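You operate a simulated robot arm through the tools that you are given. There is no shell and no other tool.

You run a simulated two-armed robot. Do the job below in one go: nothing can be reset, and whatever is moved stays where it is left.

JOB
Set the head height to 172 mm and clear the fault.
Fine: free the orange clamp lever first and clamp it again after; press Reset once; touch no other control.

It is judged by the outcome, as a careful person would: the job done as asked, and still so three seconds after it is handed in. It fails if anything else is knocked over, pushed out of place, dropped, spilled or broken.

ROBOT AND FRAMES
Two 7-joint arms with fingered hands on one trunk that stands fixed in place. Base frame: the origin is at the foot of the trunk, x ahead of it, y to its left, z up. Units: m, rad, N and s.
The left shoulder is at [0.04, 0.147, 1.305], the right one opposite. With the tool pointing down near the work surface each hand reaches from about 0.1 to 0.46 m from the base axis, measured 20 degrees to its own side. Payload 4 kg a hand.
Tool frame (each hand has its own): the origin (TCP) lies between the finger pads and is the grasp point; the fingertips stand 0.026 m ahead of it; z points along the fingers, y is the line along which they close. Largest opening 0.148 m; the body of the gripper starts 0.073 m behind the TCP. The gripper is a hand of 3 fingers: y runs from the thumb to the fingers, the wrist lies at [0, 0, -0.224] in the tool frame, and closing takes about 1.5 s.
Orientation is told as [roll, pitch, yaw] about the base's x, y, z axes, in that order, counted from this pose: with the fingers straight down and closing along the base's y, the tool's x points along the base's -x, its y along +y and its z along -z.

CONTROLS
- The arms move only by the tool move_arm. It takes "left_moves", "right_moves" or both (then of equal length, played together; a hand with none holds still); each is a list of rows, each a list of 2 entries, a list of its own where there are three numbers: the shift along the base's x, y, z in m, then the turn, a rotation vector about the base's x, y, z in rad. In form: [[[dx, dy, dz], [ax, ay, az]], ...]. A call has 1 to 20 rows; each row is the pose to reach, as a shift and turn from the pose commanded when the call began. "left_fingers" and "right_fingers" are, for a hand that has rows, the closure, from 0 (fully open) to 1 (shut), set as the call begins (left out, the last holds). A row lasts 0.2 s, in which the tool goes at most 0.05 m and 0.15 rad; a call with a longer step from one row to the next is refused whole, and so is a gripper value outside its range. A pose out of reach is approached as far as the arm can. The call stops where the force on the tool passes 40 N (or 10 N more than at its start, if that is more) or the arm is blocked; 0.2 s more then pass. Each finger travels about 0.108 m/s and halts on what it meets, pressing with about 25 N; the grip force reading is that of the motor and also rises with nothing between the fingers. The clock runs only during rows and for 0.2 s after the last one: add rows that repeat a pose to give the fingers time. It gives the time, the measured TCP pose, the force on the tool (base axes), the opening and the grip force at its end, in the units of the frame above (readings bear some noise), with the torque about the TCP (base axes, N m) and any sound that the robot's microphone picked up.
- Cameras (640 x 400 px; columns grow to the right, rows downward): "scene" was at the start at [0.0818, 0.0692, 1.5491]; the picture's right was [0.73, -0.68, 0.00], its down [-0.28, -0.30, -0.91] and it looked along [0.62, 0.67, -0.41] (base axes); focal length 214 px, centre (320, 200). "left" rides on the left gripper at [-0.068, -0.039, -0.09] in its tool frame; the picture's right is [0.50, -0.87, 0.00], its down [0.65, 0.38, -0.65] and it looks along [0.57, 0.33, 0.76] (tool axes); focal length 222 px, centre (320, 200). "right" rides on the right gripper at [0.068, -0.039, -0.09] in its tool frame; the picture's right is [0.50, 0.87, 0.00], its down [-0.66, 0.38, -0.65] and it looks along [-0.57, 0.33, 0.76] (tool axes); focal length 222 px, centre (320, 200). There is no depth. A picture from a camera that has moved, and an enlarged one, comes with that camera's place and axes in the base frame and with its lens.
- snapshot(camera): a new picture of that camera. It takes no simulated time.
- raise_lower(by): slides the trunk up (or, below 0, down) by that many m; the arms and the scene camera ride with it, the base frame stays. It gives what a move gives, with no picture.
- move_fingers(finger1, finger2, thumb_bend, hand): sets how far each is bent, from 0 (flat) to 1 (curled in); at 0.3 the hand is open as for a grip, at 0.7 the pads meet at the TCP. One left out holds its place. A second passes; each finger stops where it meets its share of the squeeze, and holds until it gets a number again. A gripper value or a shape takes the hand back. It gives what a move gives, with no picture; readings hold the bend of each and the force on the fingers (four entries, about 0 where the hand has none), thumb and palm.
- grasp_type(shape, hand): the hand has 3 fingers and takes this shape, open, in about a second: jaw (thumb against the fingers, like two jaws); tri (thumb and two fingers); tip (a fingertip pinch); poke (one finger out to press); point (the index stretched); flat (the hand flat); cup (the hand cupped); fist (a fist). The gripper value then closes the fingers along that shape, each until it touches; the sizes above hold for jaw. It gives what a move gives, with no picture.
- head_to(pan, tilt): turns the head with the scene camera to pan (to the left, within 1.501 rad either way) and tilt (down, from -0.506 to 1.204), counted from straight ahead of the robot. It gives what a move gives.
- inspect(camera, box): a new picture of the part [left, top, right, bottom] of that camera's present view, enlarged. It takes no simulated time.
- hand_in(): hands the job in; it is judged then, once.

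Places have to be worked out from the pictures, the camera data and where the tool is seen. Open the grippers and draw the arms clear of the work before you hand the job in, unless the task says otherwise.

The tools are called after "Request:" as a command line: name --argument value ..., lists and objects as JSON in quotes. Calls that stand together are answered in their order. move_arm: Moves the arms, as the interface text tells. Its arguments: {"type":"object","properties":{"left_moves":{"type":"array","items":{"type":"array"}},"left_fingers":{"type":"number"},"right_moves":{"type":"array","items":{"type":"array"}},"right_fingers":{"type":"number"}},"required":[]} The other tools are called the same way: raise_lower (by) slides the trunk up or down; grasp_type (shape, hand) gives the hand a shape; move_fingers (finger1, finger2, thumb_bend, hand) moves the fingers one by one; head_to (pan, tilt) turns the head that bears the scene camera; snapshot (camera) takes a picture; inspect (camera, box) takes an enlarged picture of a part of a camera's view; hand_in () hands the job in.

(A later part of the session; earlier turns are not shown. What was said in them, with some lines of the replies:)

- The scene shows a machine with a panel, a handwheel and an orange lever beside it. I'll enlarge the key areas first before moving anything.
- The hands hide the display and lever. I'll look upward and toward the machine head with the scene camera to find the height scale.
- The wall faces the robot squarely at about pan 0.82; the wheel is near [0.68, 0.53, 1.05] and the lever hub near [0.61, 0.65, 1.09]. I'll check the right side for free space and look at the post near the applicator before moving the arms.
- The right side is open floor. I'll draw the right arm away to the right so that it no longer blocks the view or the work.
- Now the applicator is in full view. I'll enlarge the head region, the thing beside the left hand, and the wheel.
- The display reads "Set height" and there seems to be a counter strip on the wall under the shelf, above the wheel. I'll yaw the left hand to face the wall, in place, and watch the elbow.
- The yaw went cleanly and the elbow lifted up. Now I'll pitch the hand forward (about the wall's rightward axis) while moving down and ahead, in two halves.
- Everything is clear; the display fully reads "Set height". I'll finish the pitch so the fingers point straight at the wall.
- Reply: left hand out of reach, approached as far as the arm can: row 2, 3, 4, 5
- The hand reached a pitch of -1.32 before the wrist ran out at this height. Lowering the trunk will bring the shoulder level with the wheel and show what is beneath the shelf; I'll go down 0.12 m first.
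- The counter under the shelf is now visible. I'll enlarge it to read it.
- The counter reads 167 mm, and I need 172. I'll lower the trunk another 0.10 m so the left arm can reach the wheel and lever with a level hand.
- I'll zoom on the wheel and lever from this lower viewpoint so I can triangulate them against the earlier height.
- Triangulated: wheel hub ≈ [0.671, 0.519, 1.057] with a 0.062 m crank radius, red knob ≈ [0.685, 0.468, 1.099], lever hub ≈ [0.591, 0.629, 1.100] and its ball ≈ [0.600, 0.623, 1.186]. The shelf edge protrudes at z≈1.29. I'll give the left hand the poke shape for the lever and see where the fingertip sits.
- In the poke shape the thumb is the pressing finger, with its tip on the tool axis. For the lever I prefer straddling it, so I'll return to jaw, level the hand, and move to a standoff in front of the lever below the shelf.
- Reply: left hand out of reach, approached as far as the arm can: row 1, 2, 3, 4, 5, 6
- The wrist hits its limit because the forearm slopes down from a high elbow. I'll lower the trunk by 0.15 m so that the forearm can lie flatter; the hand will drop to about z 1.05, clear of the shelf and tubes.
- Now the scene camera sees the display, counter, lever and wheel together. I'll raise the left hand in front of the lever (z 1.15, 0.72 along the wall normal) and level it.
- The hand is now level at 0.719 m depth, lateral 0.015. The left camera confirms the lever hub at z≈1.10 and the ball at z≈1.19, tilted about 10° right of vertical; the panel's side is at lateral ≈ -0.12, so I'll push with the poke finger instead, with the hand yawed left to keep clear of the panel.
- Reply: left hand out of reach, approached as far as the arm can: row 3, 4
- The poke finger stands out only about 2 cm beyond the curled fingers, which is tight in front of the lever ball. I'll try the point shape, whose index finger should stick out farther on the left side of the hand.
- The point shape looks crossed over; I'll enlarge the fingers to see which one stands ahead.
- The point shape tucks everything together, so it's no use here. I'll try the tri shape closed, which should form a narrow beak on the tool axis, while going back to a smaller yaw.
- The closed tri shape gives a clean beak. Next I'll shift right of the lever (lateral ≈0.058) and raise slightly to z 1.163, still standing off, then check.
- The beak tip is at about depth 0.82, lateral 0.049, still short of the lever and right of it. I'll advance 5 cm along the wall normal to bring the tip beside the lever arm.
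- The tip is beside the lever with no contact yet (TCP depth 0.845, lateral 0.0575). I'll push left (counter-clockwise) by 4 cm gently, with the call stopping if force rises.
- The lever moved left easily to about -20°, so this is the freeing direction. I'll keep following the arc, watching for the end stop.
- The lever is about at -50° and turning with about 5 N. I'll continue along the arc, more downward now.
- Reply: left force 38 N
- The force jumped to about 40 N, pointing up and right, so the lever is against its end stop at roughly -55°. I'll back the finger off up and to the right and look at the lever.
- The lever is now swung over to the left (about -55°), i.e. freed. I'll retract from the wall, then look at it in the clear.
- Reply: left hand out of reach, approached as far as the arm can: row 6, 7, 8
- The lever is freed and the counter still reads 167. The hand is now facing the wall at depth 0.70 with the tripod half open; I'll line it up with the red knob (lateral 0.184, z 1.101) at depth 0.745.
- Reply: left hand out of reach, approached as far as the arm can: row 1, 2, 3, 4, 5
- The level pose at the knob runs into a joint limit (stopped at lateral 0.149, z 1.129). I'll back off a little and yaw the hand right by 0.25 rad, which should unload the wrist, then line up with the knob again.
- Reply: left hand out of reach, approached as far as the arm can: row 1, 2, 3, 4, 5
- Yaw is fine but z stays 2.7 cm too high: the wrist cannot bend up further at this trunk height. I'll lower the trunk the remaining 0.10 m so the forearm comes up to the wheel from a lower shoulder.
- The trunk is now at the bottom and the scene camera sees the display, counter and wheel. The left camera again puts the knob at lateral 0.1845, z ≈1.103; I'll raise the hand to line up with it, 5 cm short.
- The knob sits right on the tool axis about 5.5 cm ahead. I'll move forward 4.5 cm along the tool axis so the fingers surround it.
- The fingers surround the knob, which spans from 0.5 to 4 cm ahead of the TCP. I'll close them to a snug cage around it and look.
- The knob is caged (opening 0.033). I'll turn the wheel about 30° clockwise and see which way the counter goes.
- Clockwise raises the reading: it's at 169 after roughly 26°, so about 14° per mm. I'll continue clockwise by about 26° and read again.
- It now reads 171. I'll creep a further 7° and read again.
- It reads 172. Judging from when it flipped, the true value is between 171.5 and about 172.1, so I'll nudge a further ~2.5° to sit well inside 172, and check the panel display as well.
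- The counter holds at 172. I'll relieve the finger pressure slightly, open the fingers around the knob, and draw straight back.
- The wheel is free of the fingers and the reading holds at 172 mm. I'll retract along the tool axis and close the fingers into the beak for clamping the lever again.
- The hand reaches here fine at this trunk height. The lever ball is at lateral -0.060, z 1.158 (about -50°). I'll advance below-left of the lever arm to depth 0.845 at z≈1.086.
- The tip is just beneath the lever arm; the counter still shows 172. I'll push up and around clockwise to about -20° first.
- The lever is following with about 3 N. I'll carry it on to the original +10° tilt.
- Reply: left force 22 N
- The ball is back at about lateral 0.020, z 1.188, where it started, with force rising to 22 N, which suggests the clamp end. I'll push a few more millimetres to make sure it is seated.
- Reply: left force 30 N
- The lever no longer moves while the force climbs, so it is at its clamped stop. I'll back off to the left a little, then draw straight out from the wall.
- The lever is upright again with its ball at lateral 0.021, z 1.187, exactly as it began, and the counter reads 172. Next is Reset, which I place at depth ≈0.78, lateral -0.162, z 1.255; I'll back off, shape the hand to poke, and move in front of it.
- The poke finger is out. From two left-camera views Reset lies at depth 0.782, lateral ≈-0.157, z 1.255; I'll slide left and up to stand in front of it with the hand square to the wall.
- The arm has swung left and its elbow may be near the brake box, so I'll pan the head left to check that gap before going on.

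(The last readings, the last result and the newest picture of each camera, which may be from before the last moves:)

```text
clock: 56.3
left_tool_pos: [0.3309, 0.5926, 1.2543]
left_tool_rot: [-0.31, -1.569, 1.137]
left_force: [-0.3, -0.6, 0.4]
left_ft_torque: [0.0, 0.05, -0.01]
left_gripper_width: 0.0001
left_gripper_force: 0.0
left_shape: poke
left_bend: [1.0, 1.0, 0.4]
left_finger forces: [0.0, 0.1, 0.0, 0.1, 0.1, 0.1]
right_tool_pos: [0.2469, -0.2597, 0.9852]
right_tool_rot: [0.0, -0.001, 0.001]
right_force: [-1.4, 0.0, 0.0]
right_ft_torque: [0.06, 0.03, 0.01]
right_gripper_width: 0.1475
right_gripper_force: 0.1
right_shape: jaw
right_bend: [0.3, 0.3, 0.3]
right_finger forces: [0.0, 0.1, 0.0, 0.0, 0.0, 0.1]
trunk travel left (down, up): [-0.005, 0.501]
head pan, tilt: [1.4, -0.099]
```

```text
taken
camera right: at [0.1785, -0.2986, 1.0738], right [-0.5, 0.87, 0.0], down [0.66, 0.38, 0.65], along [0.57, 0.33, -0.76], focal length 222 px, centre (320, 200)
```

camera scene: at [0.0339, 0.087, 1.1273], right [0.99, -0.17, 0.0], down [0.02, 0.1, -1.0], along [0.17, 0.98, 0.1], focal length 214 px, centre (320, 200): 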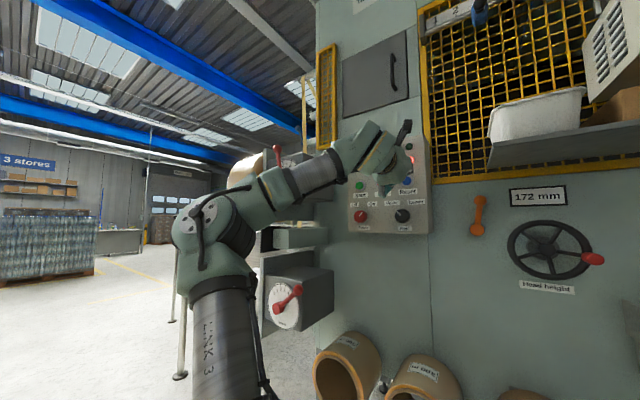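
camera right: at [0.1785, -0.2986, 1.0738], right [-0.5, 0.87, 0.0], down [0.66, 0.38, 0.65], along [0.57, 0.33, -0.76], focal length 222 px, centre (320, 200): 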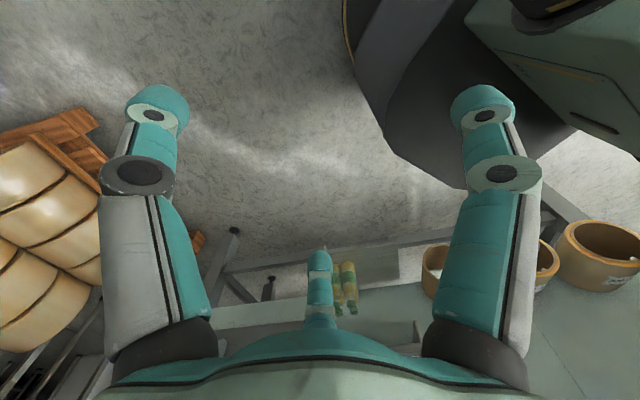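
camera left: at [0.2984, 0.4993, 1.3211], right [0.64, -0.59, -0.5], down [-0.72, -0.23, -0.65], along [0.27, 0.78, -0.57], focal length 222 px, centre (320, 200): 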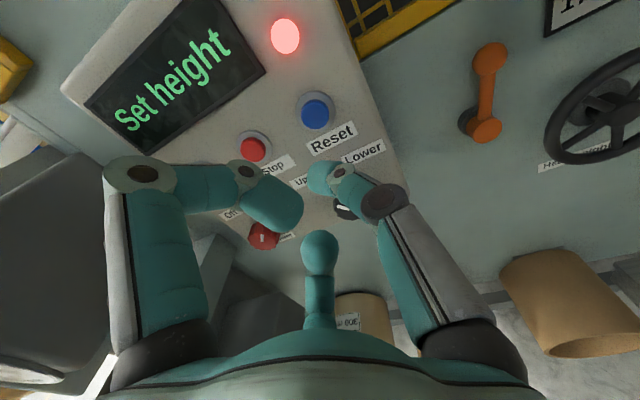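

The forearm is well in front of the brake lever (its knob is near [0.01, 0.81, 1.37], over 0.25 m beyond the arm), so there's no conflict. I'll zoom on Reset in the left camera for precise aim.

Request:
inspect --camera "left" --box '[240, 70, 400, 220]'

Request:
inspect --camera "scene" --box '[300, 100, 460, 250]'

```text
2.67 times, centred on (320, 145) of left
camera zoom: at [0.2981, 0.4995, 1.3211], right [0.64, -0.59, -0.5], down [-0.72, -0.23, -0.65], along [0.27, 0.78, -0.57], focal length 592 px, centre (320, 347)
```

zoom: 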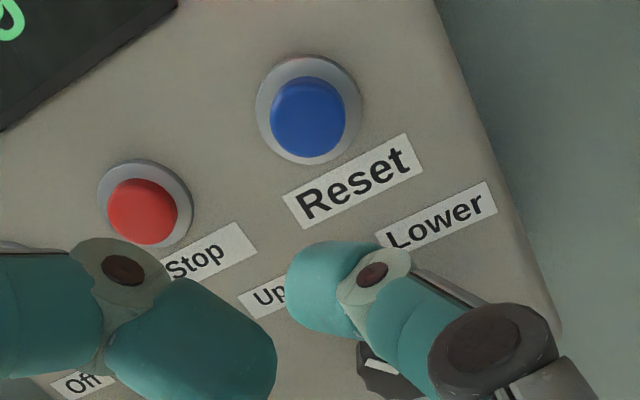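

```text
2.67 times, centred on (380, 175) of scene
camera zoom: at [0.0339, 0.087, 1.1273], right [0.99, -0.17, 0.0], down [0.02, 0.1, -1.0], along [0.17, 0.98, 0.1], focal length 572 px, centre (160, 267)
```

zoom: 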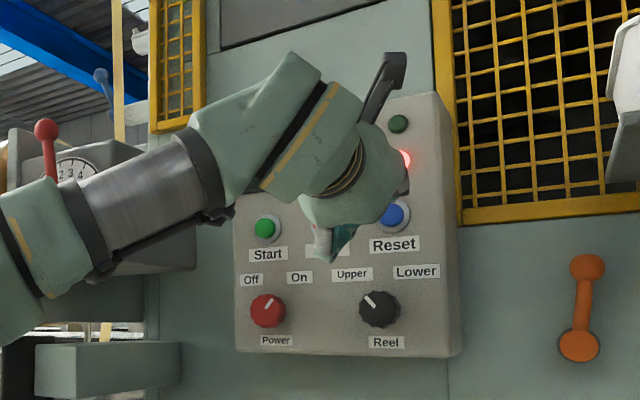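

Reset sits within 3 mm of the tool axis. I'll advance 7 cm to just short of the button.

Request:
move_arm --left_moves '[[[0.016, 0.0172, 0], [0, 0, 0]], [[0.032, 0.0343, 0], [0, 0, 0]], [[0.046, 0.053, 0], [0, 0, 0]], [[0.046, 0.053, 0], [0, 0, 0]]]'

Request:
inspect --camera "left" --box '[240, 70, 400, 220]'

Request:
inspect --camera "scene" --box '[300, 100, 460, 250]'

```text
clock: 57.3
left_tool_pos: [0.3763, 0.6457, 1.253]
left_tool_rot: [-0.468, -1.569, 1.294]
left_force: [0.9, -0.4, 0.5]
left_ft_torque: [-0.07, 0.01, 0.01]
left_gripper_width: 0.0001
left_gripper_force: 0.1
left_shape: poke
left_bend: [1.0, 1.0, 0.4]
left_finger forces: [0.0, 0.0, 0.1, 0.0, 0.0, 0.1]
right_tool_pos: [0.2466, -0.26, 0.9839]
right_tool_rot: [0.0, -0.001, -0.001]
right_force: [0.0, 0.4, 0.4]
right_ft_torque: [0.0, -0.02, 0.03]
right_gripper_width: 0.1479
right_gripper_force: 0.1
right_shape: jaw
right_bend: [0.3, 0.3, 0.3]
right_finger forces: [0.0, 0.0, 0.1, 0.0, 0.0, 0.0]
trunk travel left (down, up): [-0.005, 0.501]
head pan, tilt: [1.4, -0.099]
```

```text
2.67 times, centred on (320, 145) of left
camera zoom: at [0.3435, 0.5523, 1.3213], right [0.64, -0.59, -0.5], down [-0.72, -0.23, -0.65], along [0.27, 0.78, -0.57], focal length 592 px, centre (320, 347)
```

zoom: 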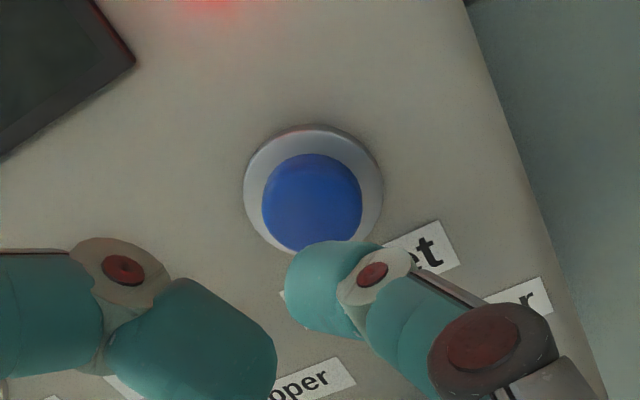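

```text
2.67 times, centred on (380, 175) of scene
camera zoom: at [0.0335, 0.0868, 1.1273], right [0.99, -0.17, 0.0], down [0.02, 0.1, -0.99], along [0.17, 0.98, 0.1], focal length 572 px, centre (160, 267)
```

zoom: 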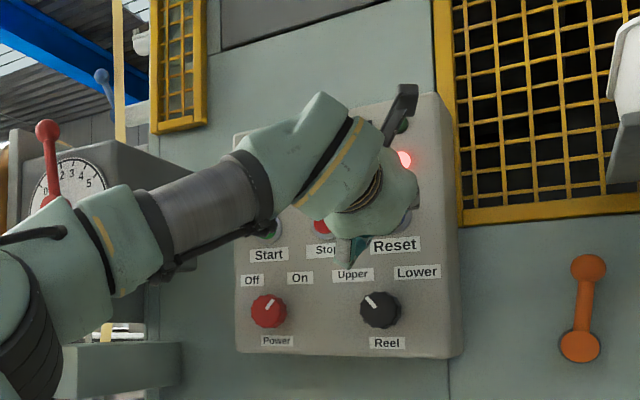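

The cap is about 5 mm above the finger's line, so I'll raise 5 mm and move 1 cm closer.

Request:
move_arm --left_moves '[[[0.0022, -0.002, 0.005], [0, 0, 0]], [[0.0056, 0.0017, 0.005], [0, 0, 0]], [[0.009, 0.0053, 0.005], [0, 0, 0]]]'

Request:
inspect --camera "left" --box '[240, 70, 400, 220]'

```text
clock: 58.1
left_tool_pos: [0.3872, 0.6504, 1.2595]
left_tool_rot: [-0.355, -1.567, 1.18]
left_force: [0.6, -0.4, -0.1]
left_ft_torque: [0.01, -0.02, 0.02]
left_gripper_width: 0.0
left_gripper_force: 0.0
left_shape: poke
left_bend: [1.0, 1.0, 0.4]
left_finger forces: [0.0, 0.1, 0.1, 0.0, 0.1, 0.0]
right_tool_pos: [0.2472, -0.261, 0.9845]
right_tool_rot: [0.001, 0.0, 0.0]
right_force: [0.3, -0.1, -0.5]
right_ft_torque: [-0.01, -0.03, 0.02]
right_gripper_width: 0.1478
right_gripper_force: 0.1
right_shape: jaw
right_bend: [0.3, 0.3, 0.3]
right_finger forces: [0.1, 0.0, 0.1, 0.0, 0.0, 0.0]
trunk travel left (down, up): [-0.005, 0.501]
head pan, tilt: [1.4, -0.099]
```

```text
2.67 times, centred on (320, 145) of left
camera zoom: at [0.3545, 0.5561, 1.3269], right [0.64, -0.59, -0.5], down [-0.72, -0.23, -0.65], along [0.27, 0.78, -0.57], focal length 592 px, centre (320, 347)
```

zoom: 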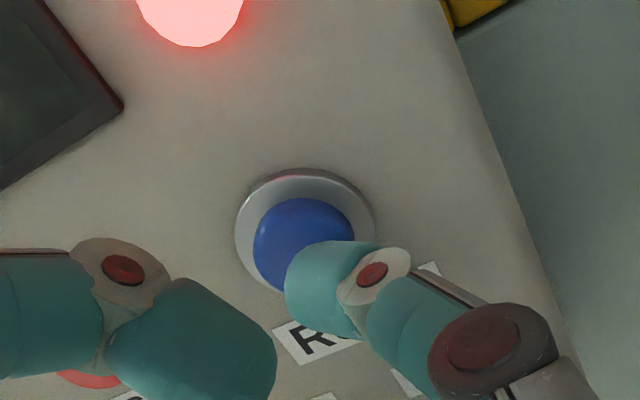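

The finger is now right over the cap with the button axis about 3–5 mm left of it. I'll shift 2 mm left and advance in 3 mm steps, watching force and sound.

Request:
move_arm --left_moves '[[[0.0006, 0.0036, 0], [0, 0, 0]], [[0.0026, 0.0058, 0], [0, 0, 0]], [[0.0046, 0.008, 0], [0, 0, 0]]]'

Request:
inspect --camera "left" --box '[240, 70, 400, 220]'

```text
clock: 58.9
left_tool_pos: [0.3911, 0.6589, 1.261]
left_tool_rot: [-0.434, -1.57, 1.261]
left_force: [0.2, -0.4, -0.3]
left_ft_torque: [-0.01, 0.04, -0.02]
left_gripper_width: 0.0001
left_gripper_force: 0.0
left_shape: poke
left_bend: [1.0, 1.0, 0.4]
left_finger forces: [0.0, 0.1, 0.0, 0.1, 0.0, 0.0]
right_tool_pos: [0.2467, -0.26, 0.984]
right_tool_rot: [0.0, 0.001, 0.0]
right_force: [1.0, 0.3, 0.1]
right_ft_torque: [-0.02, 0.03, -0.02]
right_gripper_width: 0.148
right_gripper_force: 0.0
right_shape: jaw
right_bend: [0.3, 0.3, 0.3]
right_finger forces: [0.1, 0.0, 0.0, 0.0, 0.0, 0.1]
trunk travel left (down, up): [-0.005, 0.501]
head pan, tilt: [1.4, -0.099]
```

```text
2.67 times, centred on (320, 145) of left
camera zoom: at [0.3583, 0.5651, 1.3279], right [0.64, -0.59, -0.5], down [-0.72, -0.23, -0.65], along [0.27, 0.78, -0.57], focal length 592 px, centre (320, 347)
```

zoom: 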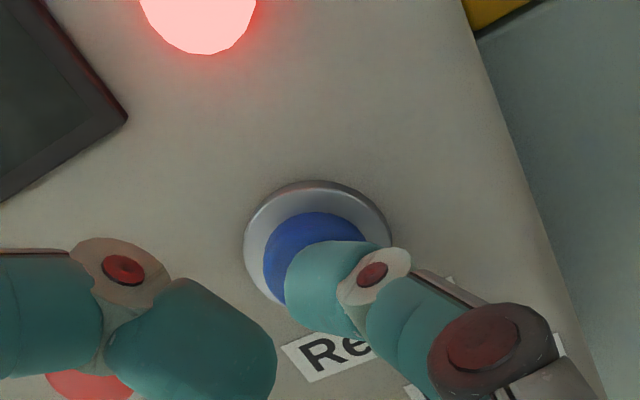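

Still no contact at TCP depth 0.749; the cap is just ahead. I'll continue in 2.5 mm steps.

Request:
move_arm --left_moves '[[[0.0017, 0.0018, 0], [0, 0, 0]], [[0.0034, 0.0037, 0], [0, 0, 0]], [[0.0051, 0.0055, 0], [0, 0, 0]]]'

Request:
inspect --camera "left" --box '[240, 70, 400, 220]'

Request:
snapshot --camera "left"

```text
clock: 59.7
left_tool_pos: [0.3951, 0.663, 1.2615]
left_tool_rot: [-0.154, -1.569, 0.98]
left_force: [0.2, -0.1, 0.5]
left_ft_torque: [-0.03, 0.03, 0.01]
left_gripper_width: 0.0001
left_gripper_force: 0.0
left_shape: poke
left_bend: [1.0, 1.0, 0.4]
left_finger forces: [0.0, 0.0, 0.0, 0.0, 0.0, 0.1]
right_tool_pos: [0.2462, -0.2596, 0.9852]
right_tool_rot: [-0.001, -0.002, 0.0]
right_force: [0.9, -0.5, 0.6]
right_ft_torque: [0.01, 0.01, 0.0]
right_gripper_width: 0.1478
right_gripper_force: 0.2
right_shape: jaw
right_bend: [0.3, 0.3, 0.3]
right_finger forces: [0.0, 0.0, 0.0, 0.1, 0.1, 0.1]
trunk travel left (down, up): [-0.005, 0.501]
head pan, tilt: [1.4, -0.099]
```

```text
2.67 times, centred on (320, 145) of left
camera zoom: at [0.3632, 0.5697, 1.3285], right [0.64, -0.59, -0.5], down [-0.72, -0.23, -0.65], along [0.27, 0.78, -0.57], focal length 592 px, centre (320, 347)
```

zoom: 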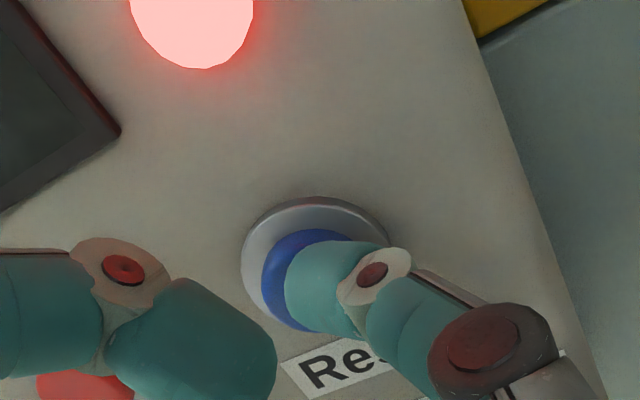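

```text
taken
camera left: at [0.3632, 0.5697, 1.3285], right [0.64, -0.59, -0.5], down [-0.72, -0.23, -0.65], along [0.27, 0.78, -0.57], focal length 222 px, centre (320, 200)
```

left: 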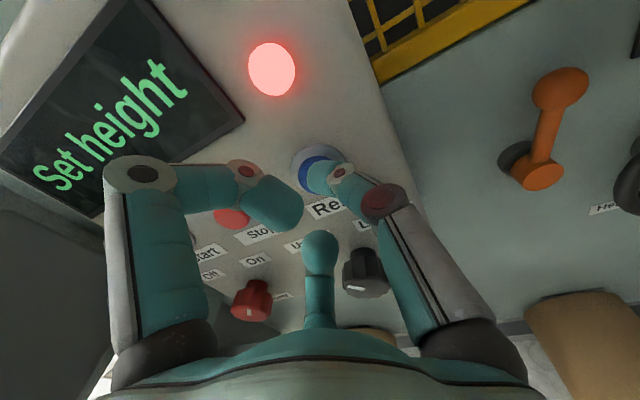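

Still no force; the cap seems only millimetres away. I'll continue with the same small steps.

Request:
move_arm --left_moves '[[[0.0017, 0.0018, -0.001], [0, 0, 0]], [[0.0034, 0.0037, -0.001], [0, 0, 0]], [[0.0051, 0.0055, -0.001], [0, 0, 0]]]'

Request:
inspect --camera "left" --box '[240, 70, 400, 220]'

```text
clock: 60.5
left_tool_pos: [0.4004, 0.6673, 1.2603]
left_tool_rot: [-0.435, -1.569, 1.264]
left_force: [-2.9, -3.0, -1.1]
left_ft_torque: [-0.07, 0.04, 0.01]
left_gripper_width: 0.0
left_gripper_force: 0.1
left_shape: poke
left_bend: [1.0, 1.0, 0.4]
left_finger forces: [0.1, 0.1, 0.1, 0.0, 3.8, 0.1]
right_tool_pos: [0.247, -0.2597, 0.9865]
right_tool_rot: [0.003, 0.001, 0.0]
right_force: [0.2, 0.5, -1.1]
right_ft_torque: [0.0, -0.02, -0.02]
right_gripper_width: 0.1479
right_gripper_force: 0.0
right_shape: jaw
right_bend: [0.3, 0.3, 0.3]
right_finger forces: [0.1, 0.0, 0.1, 0.0, 0.0, 0.1]
trunk travel left (down, up): [-0.005, 0.501]
head pan, tilt: [1.4, -0.099]
heard: click
```

```text
2.67 times, centred on (320, 145) of left
camera zoom: at [0.368, 0.5744, 1.3282], right [0.64, -0.59, -0.5], down [-0.72, -0.23, -0.65], along [0.27, 0.78, -0.57], focal length 592 px, centre (320, 347)
```

zoom: 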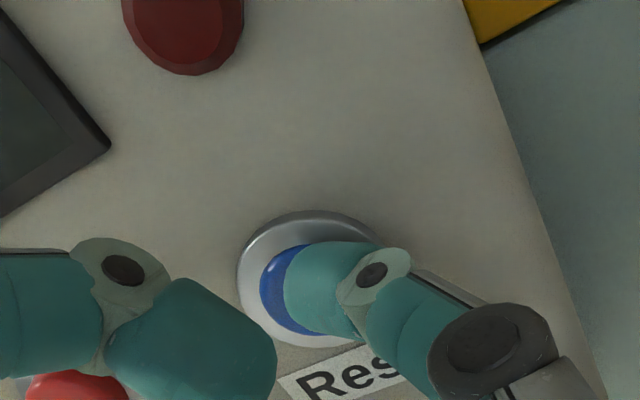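

A click was heard and the red fault lamp went out, with 4 N on the finger. I'll withdraw straight back, and check the display and lamps.

Request:
move_arm --left_moves '[[[-0.017, -0.0184, 0], [0, 0, 0]], [[-0.034, -0.0367, 0], [0, 0, 0]], [[-0.051, -0.055, 0], [0, 0, 0]], [[-0.068, -0.0734, 0], [0, 0, 0]]]'

Request:
snapshot --camera "left"

Request:
snapshot --camera "scene"

```text
clock: 61.5
left_tool_pos: [0.3315, 0.5953, 1.2604]
left_tool_rot: [-0.502, -1.569, 1.328]
left_force: [-0.5, 0.1, -0.6]
left_ft_torque: [-0.01, 0.0, 0.03]
left_gripper_width: 0.0
left_gripper_force: 0.2
left_shape: poke
left_bend: [1.0, 1.0, 0.4]
left_finger forces: [0.1, 0.0, 0.0, 0.0, 0.1, 0.0]
right_tool_pos: [0.2469, -0.2599, 0.9841]
right_tool_rot: [0.0, 0.001, 0.001]
right_force: [-0.4, 0.8, 0.3]
right_ft_torque: [-0.03, -0.02, -0.01]
right_gripper_width: 0.1478
right_gripper_force: 0.1
right_shape: jaw
right_bend: [0.3, 0.3, 0.3]
right_finger forces: [0.1, 0.0, 0.0, 0.0, 0.0, 0.1]
trunk travel left (down, up): [-0.005, 0.501]
head pan, tilt: [1.4, -0.099]
```

```text
taken
camera left: at [0.2988, 0.5007, 1.3278], right [0.64, -0.59, -0.5], down [-0.72, -0.23, -0.65], along [0.27, 0.78, -0.57], focal length 222 px, centre (320, 200)
```

left: 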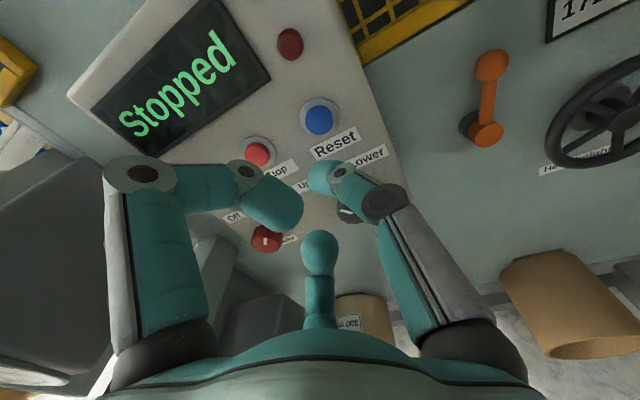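

```text
taken
camera scene: at [0.0333, 0.0868, 1.1273], right [0.99, -0.17, 0.0], down [0.02, 0.1, -0.99], along [0.17, 0.98, 0.1], focal length 214 px, centre (320, 200)
```

scene: 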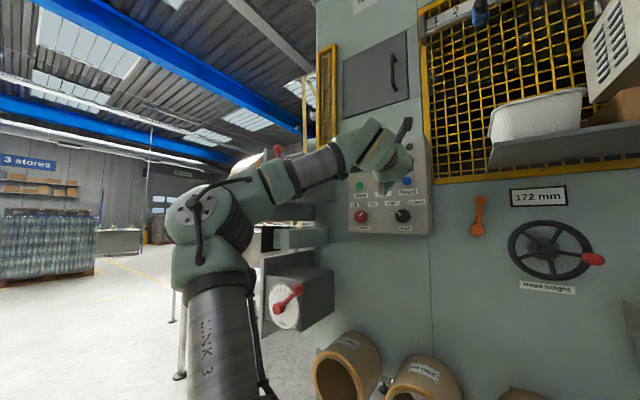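

The display now says "Stopped", the panel fault lamp is off, and the counter still reads 172 with the lever upright. I'll draw the left hand farther back, open it, and turn the head to check the other fault lamp and the whole scene.

Request:
move_arm --left_moves '[[[-0.017, -0.0184, 0], [0, 0, 0]], [[-0.034, -0.0367, 0], [0, 0, 0]], [[-0.051, -0.055, 0], [0, 0, 0]], [[-0.068, -0.0734, 0], [0, 0, 0]]]'

Request:
grasp_type --hand "left" --shape "jaw"

Request:
head_to --pan 0.6 --tilt 0.0

Request:
snapshot --camera "scene"

Request:
inspect --camera "scene" --box '[400, 120, 600, 280]'

Request:
inspect --camera "scene" --box '[200, 100, 400, 240]'

```text
clock: 62.5
left_tool_pos: [0.2653, 0.5201, 1.2604]
left_tool_rot: [-0.567, -1.568, 1.391]
left_force: [-0.3, 0.1, 0.3]
left_ft_torque: [0.01, -0.03, -0.01]
left_gripper_width: 0.0
left_gripper_force: 0.1
left_shape: poke
left_bend: [1.0, 1.0, 0.4]
left_finger forces: [0.0, 0.0, 0.0, 0.1, 0.0, 0.1]
right_tool_pos: [0.2457, -0.2603, 0.985]
right_tool_rot: [0.0, 0.0, 0.001]
right_force: [0.0, 0.1, -0.4]
right_ft_torque: [-0.02, -0.03, 0.02]
right_gripper_width: 0.1478
right_gripper_force: 0.1
right_shape: jaw
right_bend: [0.3, 0.3, 0.3]
right_finger forces: [0.0, 0.0, 0.1, 0.1, 0.1, 0.1]
trunk travel left (down, up): [-0.005, 0.501]
head pan, tilt: [1.4, -0.099]
```

```text
clock: 63.4
left_tool_pos: [0.266, 0.5204, 1.2603]
left_tool_rot: [-0.359, -1.569, 1.186]
left_force: [0.0, 0.1, 0.3]
left_ft_torque: [-0.03, 0.01, -0.06]
left_gripper_width: 0.1479
left_gripper_force: 0.1
left_shape: jaw
left_bend: [0.3, 0.3, 0.3]
left_finger forces: [0.0, 0.0, 0.0, 0.1, 0.1, 0.1]
right_tool_pos: [0.2464, -0.2595, 0.984]
right_tool_rot: [0.0, 0.001, 0.0]
right_force: [-0.3, -0.1, 0.3]
right_ft_torque: [0.03, -0.01, 0.0]
right_gripper_width: 0.148
right_gripper_force: 0.0
right_shape: jaw
right_bend: [0.3, 0.3, 0.3]
right_finger forces: [0.0, 0.0, 0.0, 0.1, 0.0, 0.0]
trunk travel left (down, up): [-0.005, 0.501]
head pan, tilt: [1.4, -0.099]
```

```text
clock: 64.6
left_tool_pos: [0.2664, 0.5207, 1.2605]
left_tool_rot: [-0.373, -1.569, 1.2]
left_force: [-0.5, -0.5, 0.0]
left_ft_torque: [0.03, 0.04, -0.02]
left_gripper_width: 0.1479
left_gripper_force: 0.0
left_shape: jaw
left_bend: [0.3, 0.3, 0.3]
left_finger forces: [0.0, 0.0, 0.0, 0.1, 0.0, 0.0]
right_tool_pos: [0.2459, -0.2594, 0.9857]
right_tool_rot: [0.0, -0.001, 0.0]
right_force: [-0.4, -0.7, 0.0]
right_ft_torque: [-0.02, 0.03, 0.0]
right_gripper_width: 0.1476
right_gripper_force: 0.0
right_shape: jaw
right_bend: [0.3, 0.3, 0.3]
right_finger forces: [0.1, 0.0, 0.0, 0.0, 0.0, 0.0]
trunk travel left (down, up): [-0.005, 0.501]
head pan, tilt: [0.6, 0.0]
```

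```text
taken
camera scene: at [0.0932, 0.0521, 1.1185], right [0.57, -0.82, 0.0], down [0.0, 0.0, -1.0], along [0.82, 0.57, 0.0], focal length 214 px, centre (320, 200)
```

scene: 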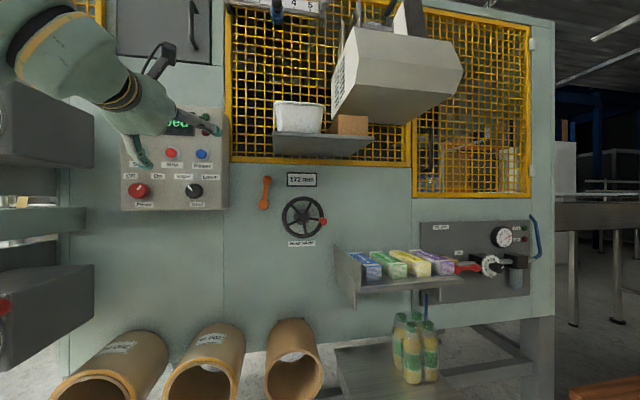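

```text
2.50 times, centred on (500, 200) of scene
camera zoom: at [0.0932, 0.0521, 1.1185], right [0.57, -0.82, 0.0], down [0.0, 0.0, -1.0], along [0.82, 0.57, 0.0], focal length 536 px, centre (-130, 200)
```

zoom: 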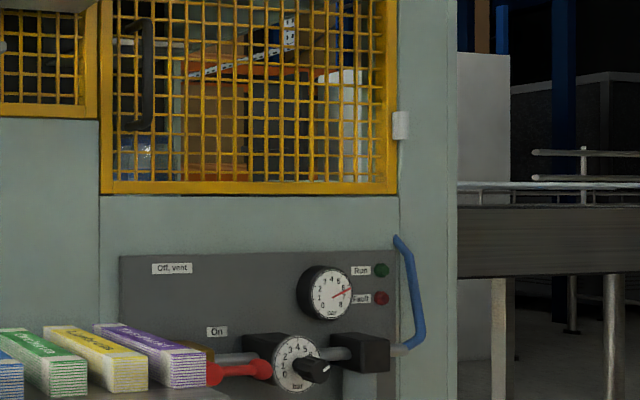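

```text
2.86 times, centred on (300, 170) of scene
camera zoom: at [0.0932, 0.0521, 1.1185], right [0.57, -0.82, 0.0], down [0.0, 0.0, -1.0], along [0.82, 0.57, 0.0], focal length 613 px, centre (377, 286)
```

zoom: 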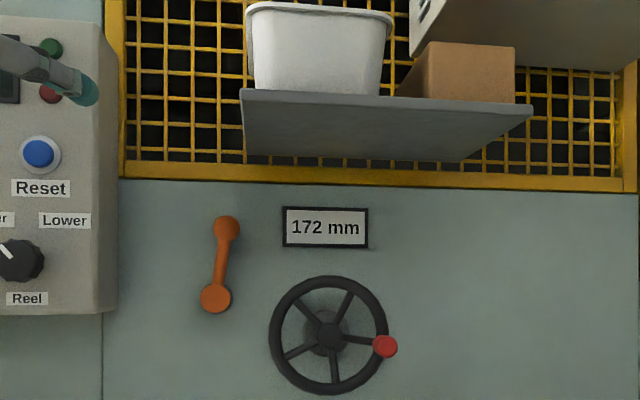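

Both fault lamps are out, the display shows "Stopped", the counter reads 172 mm, and the lever is back upright in its clamped position. The hands are open and clear of the machine, so I'm handing the job in.

Request:
hand_in

```text
The job is handed in.
```

The head height is set to 172 mm and the fault is cleared. The counter read 167 mm at the start.

- **Clamp lever:** I freed it by swinging it left to its stop. After setting the height, I pushed it back to its clamped stop, the position it started in.
- **Handwheel:** I turned it clockwise until the counter read 172 mm. It still showed 172 mm after clamping and after Reset.
- **Reset:** I pressed it once. It clicked, both red fault lamps went out, and the display changed from "Set height" to "Stopped".

I touched no other controls, and nothing looked moved in the final pictures. Both hands were open and clear of the machine at hand-in.
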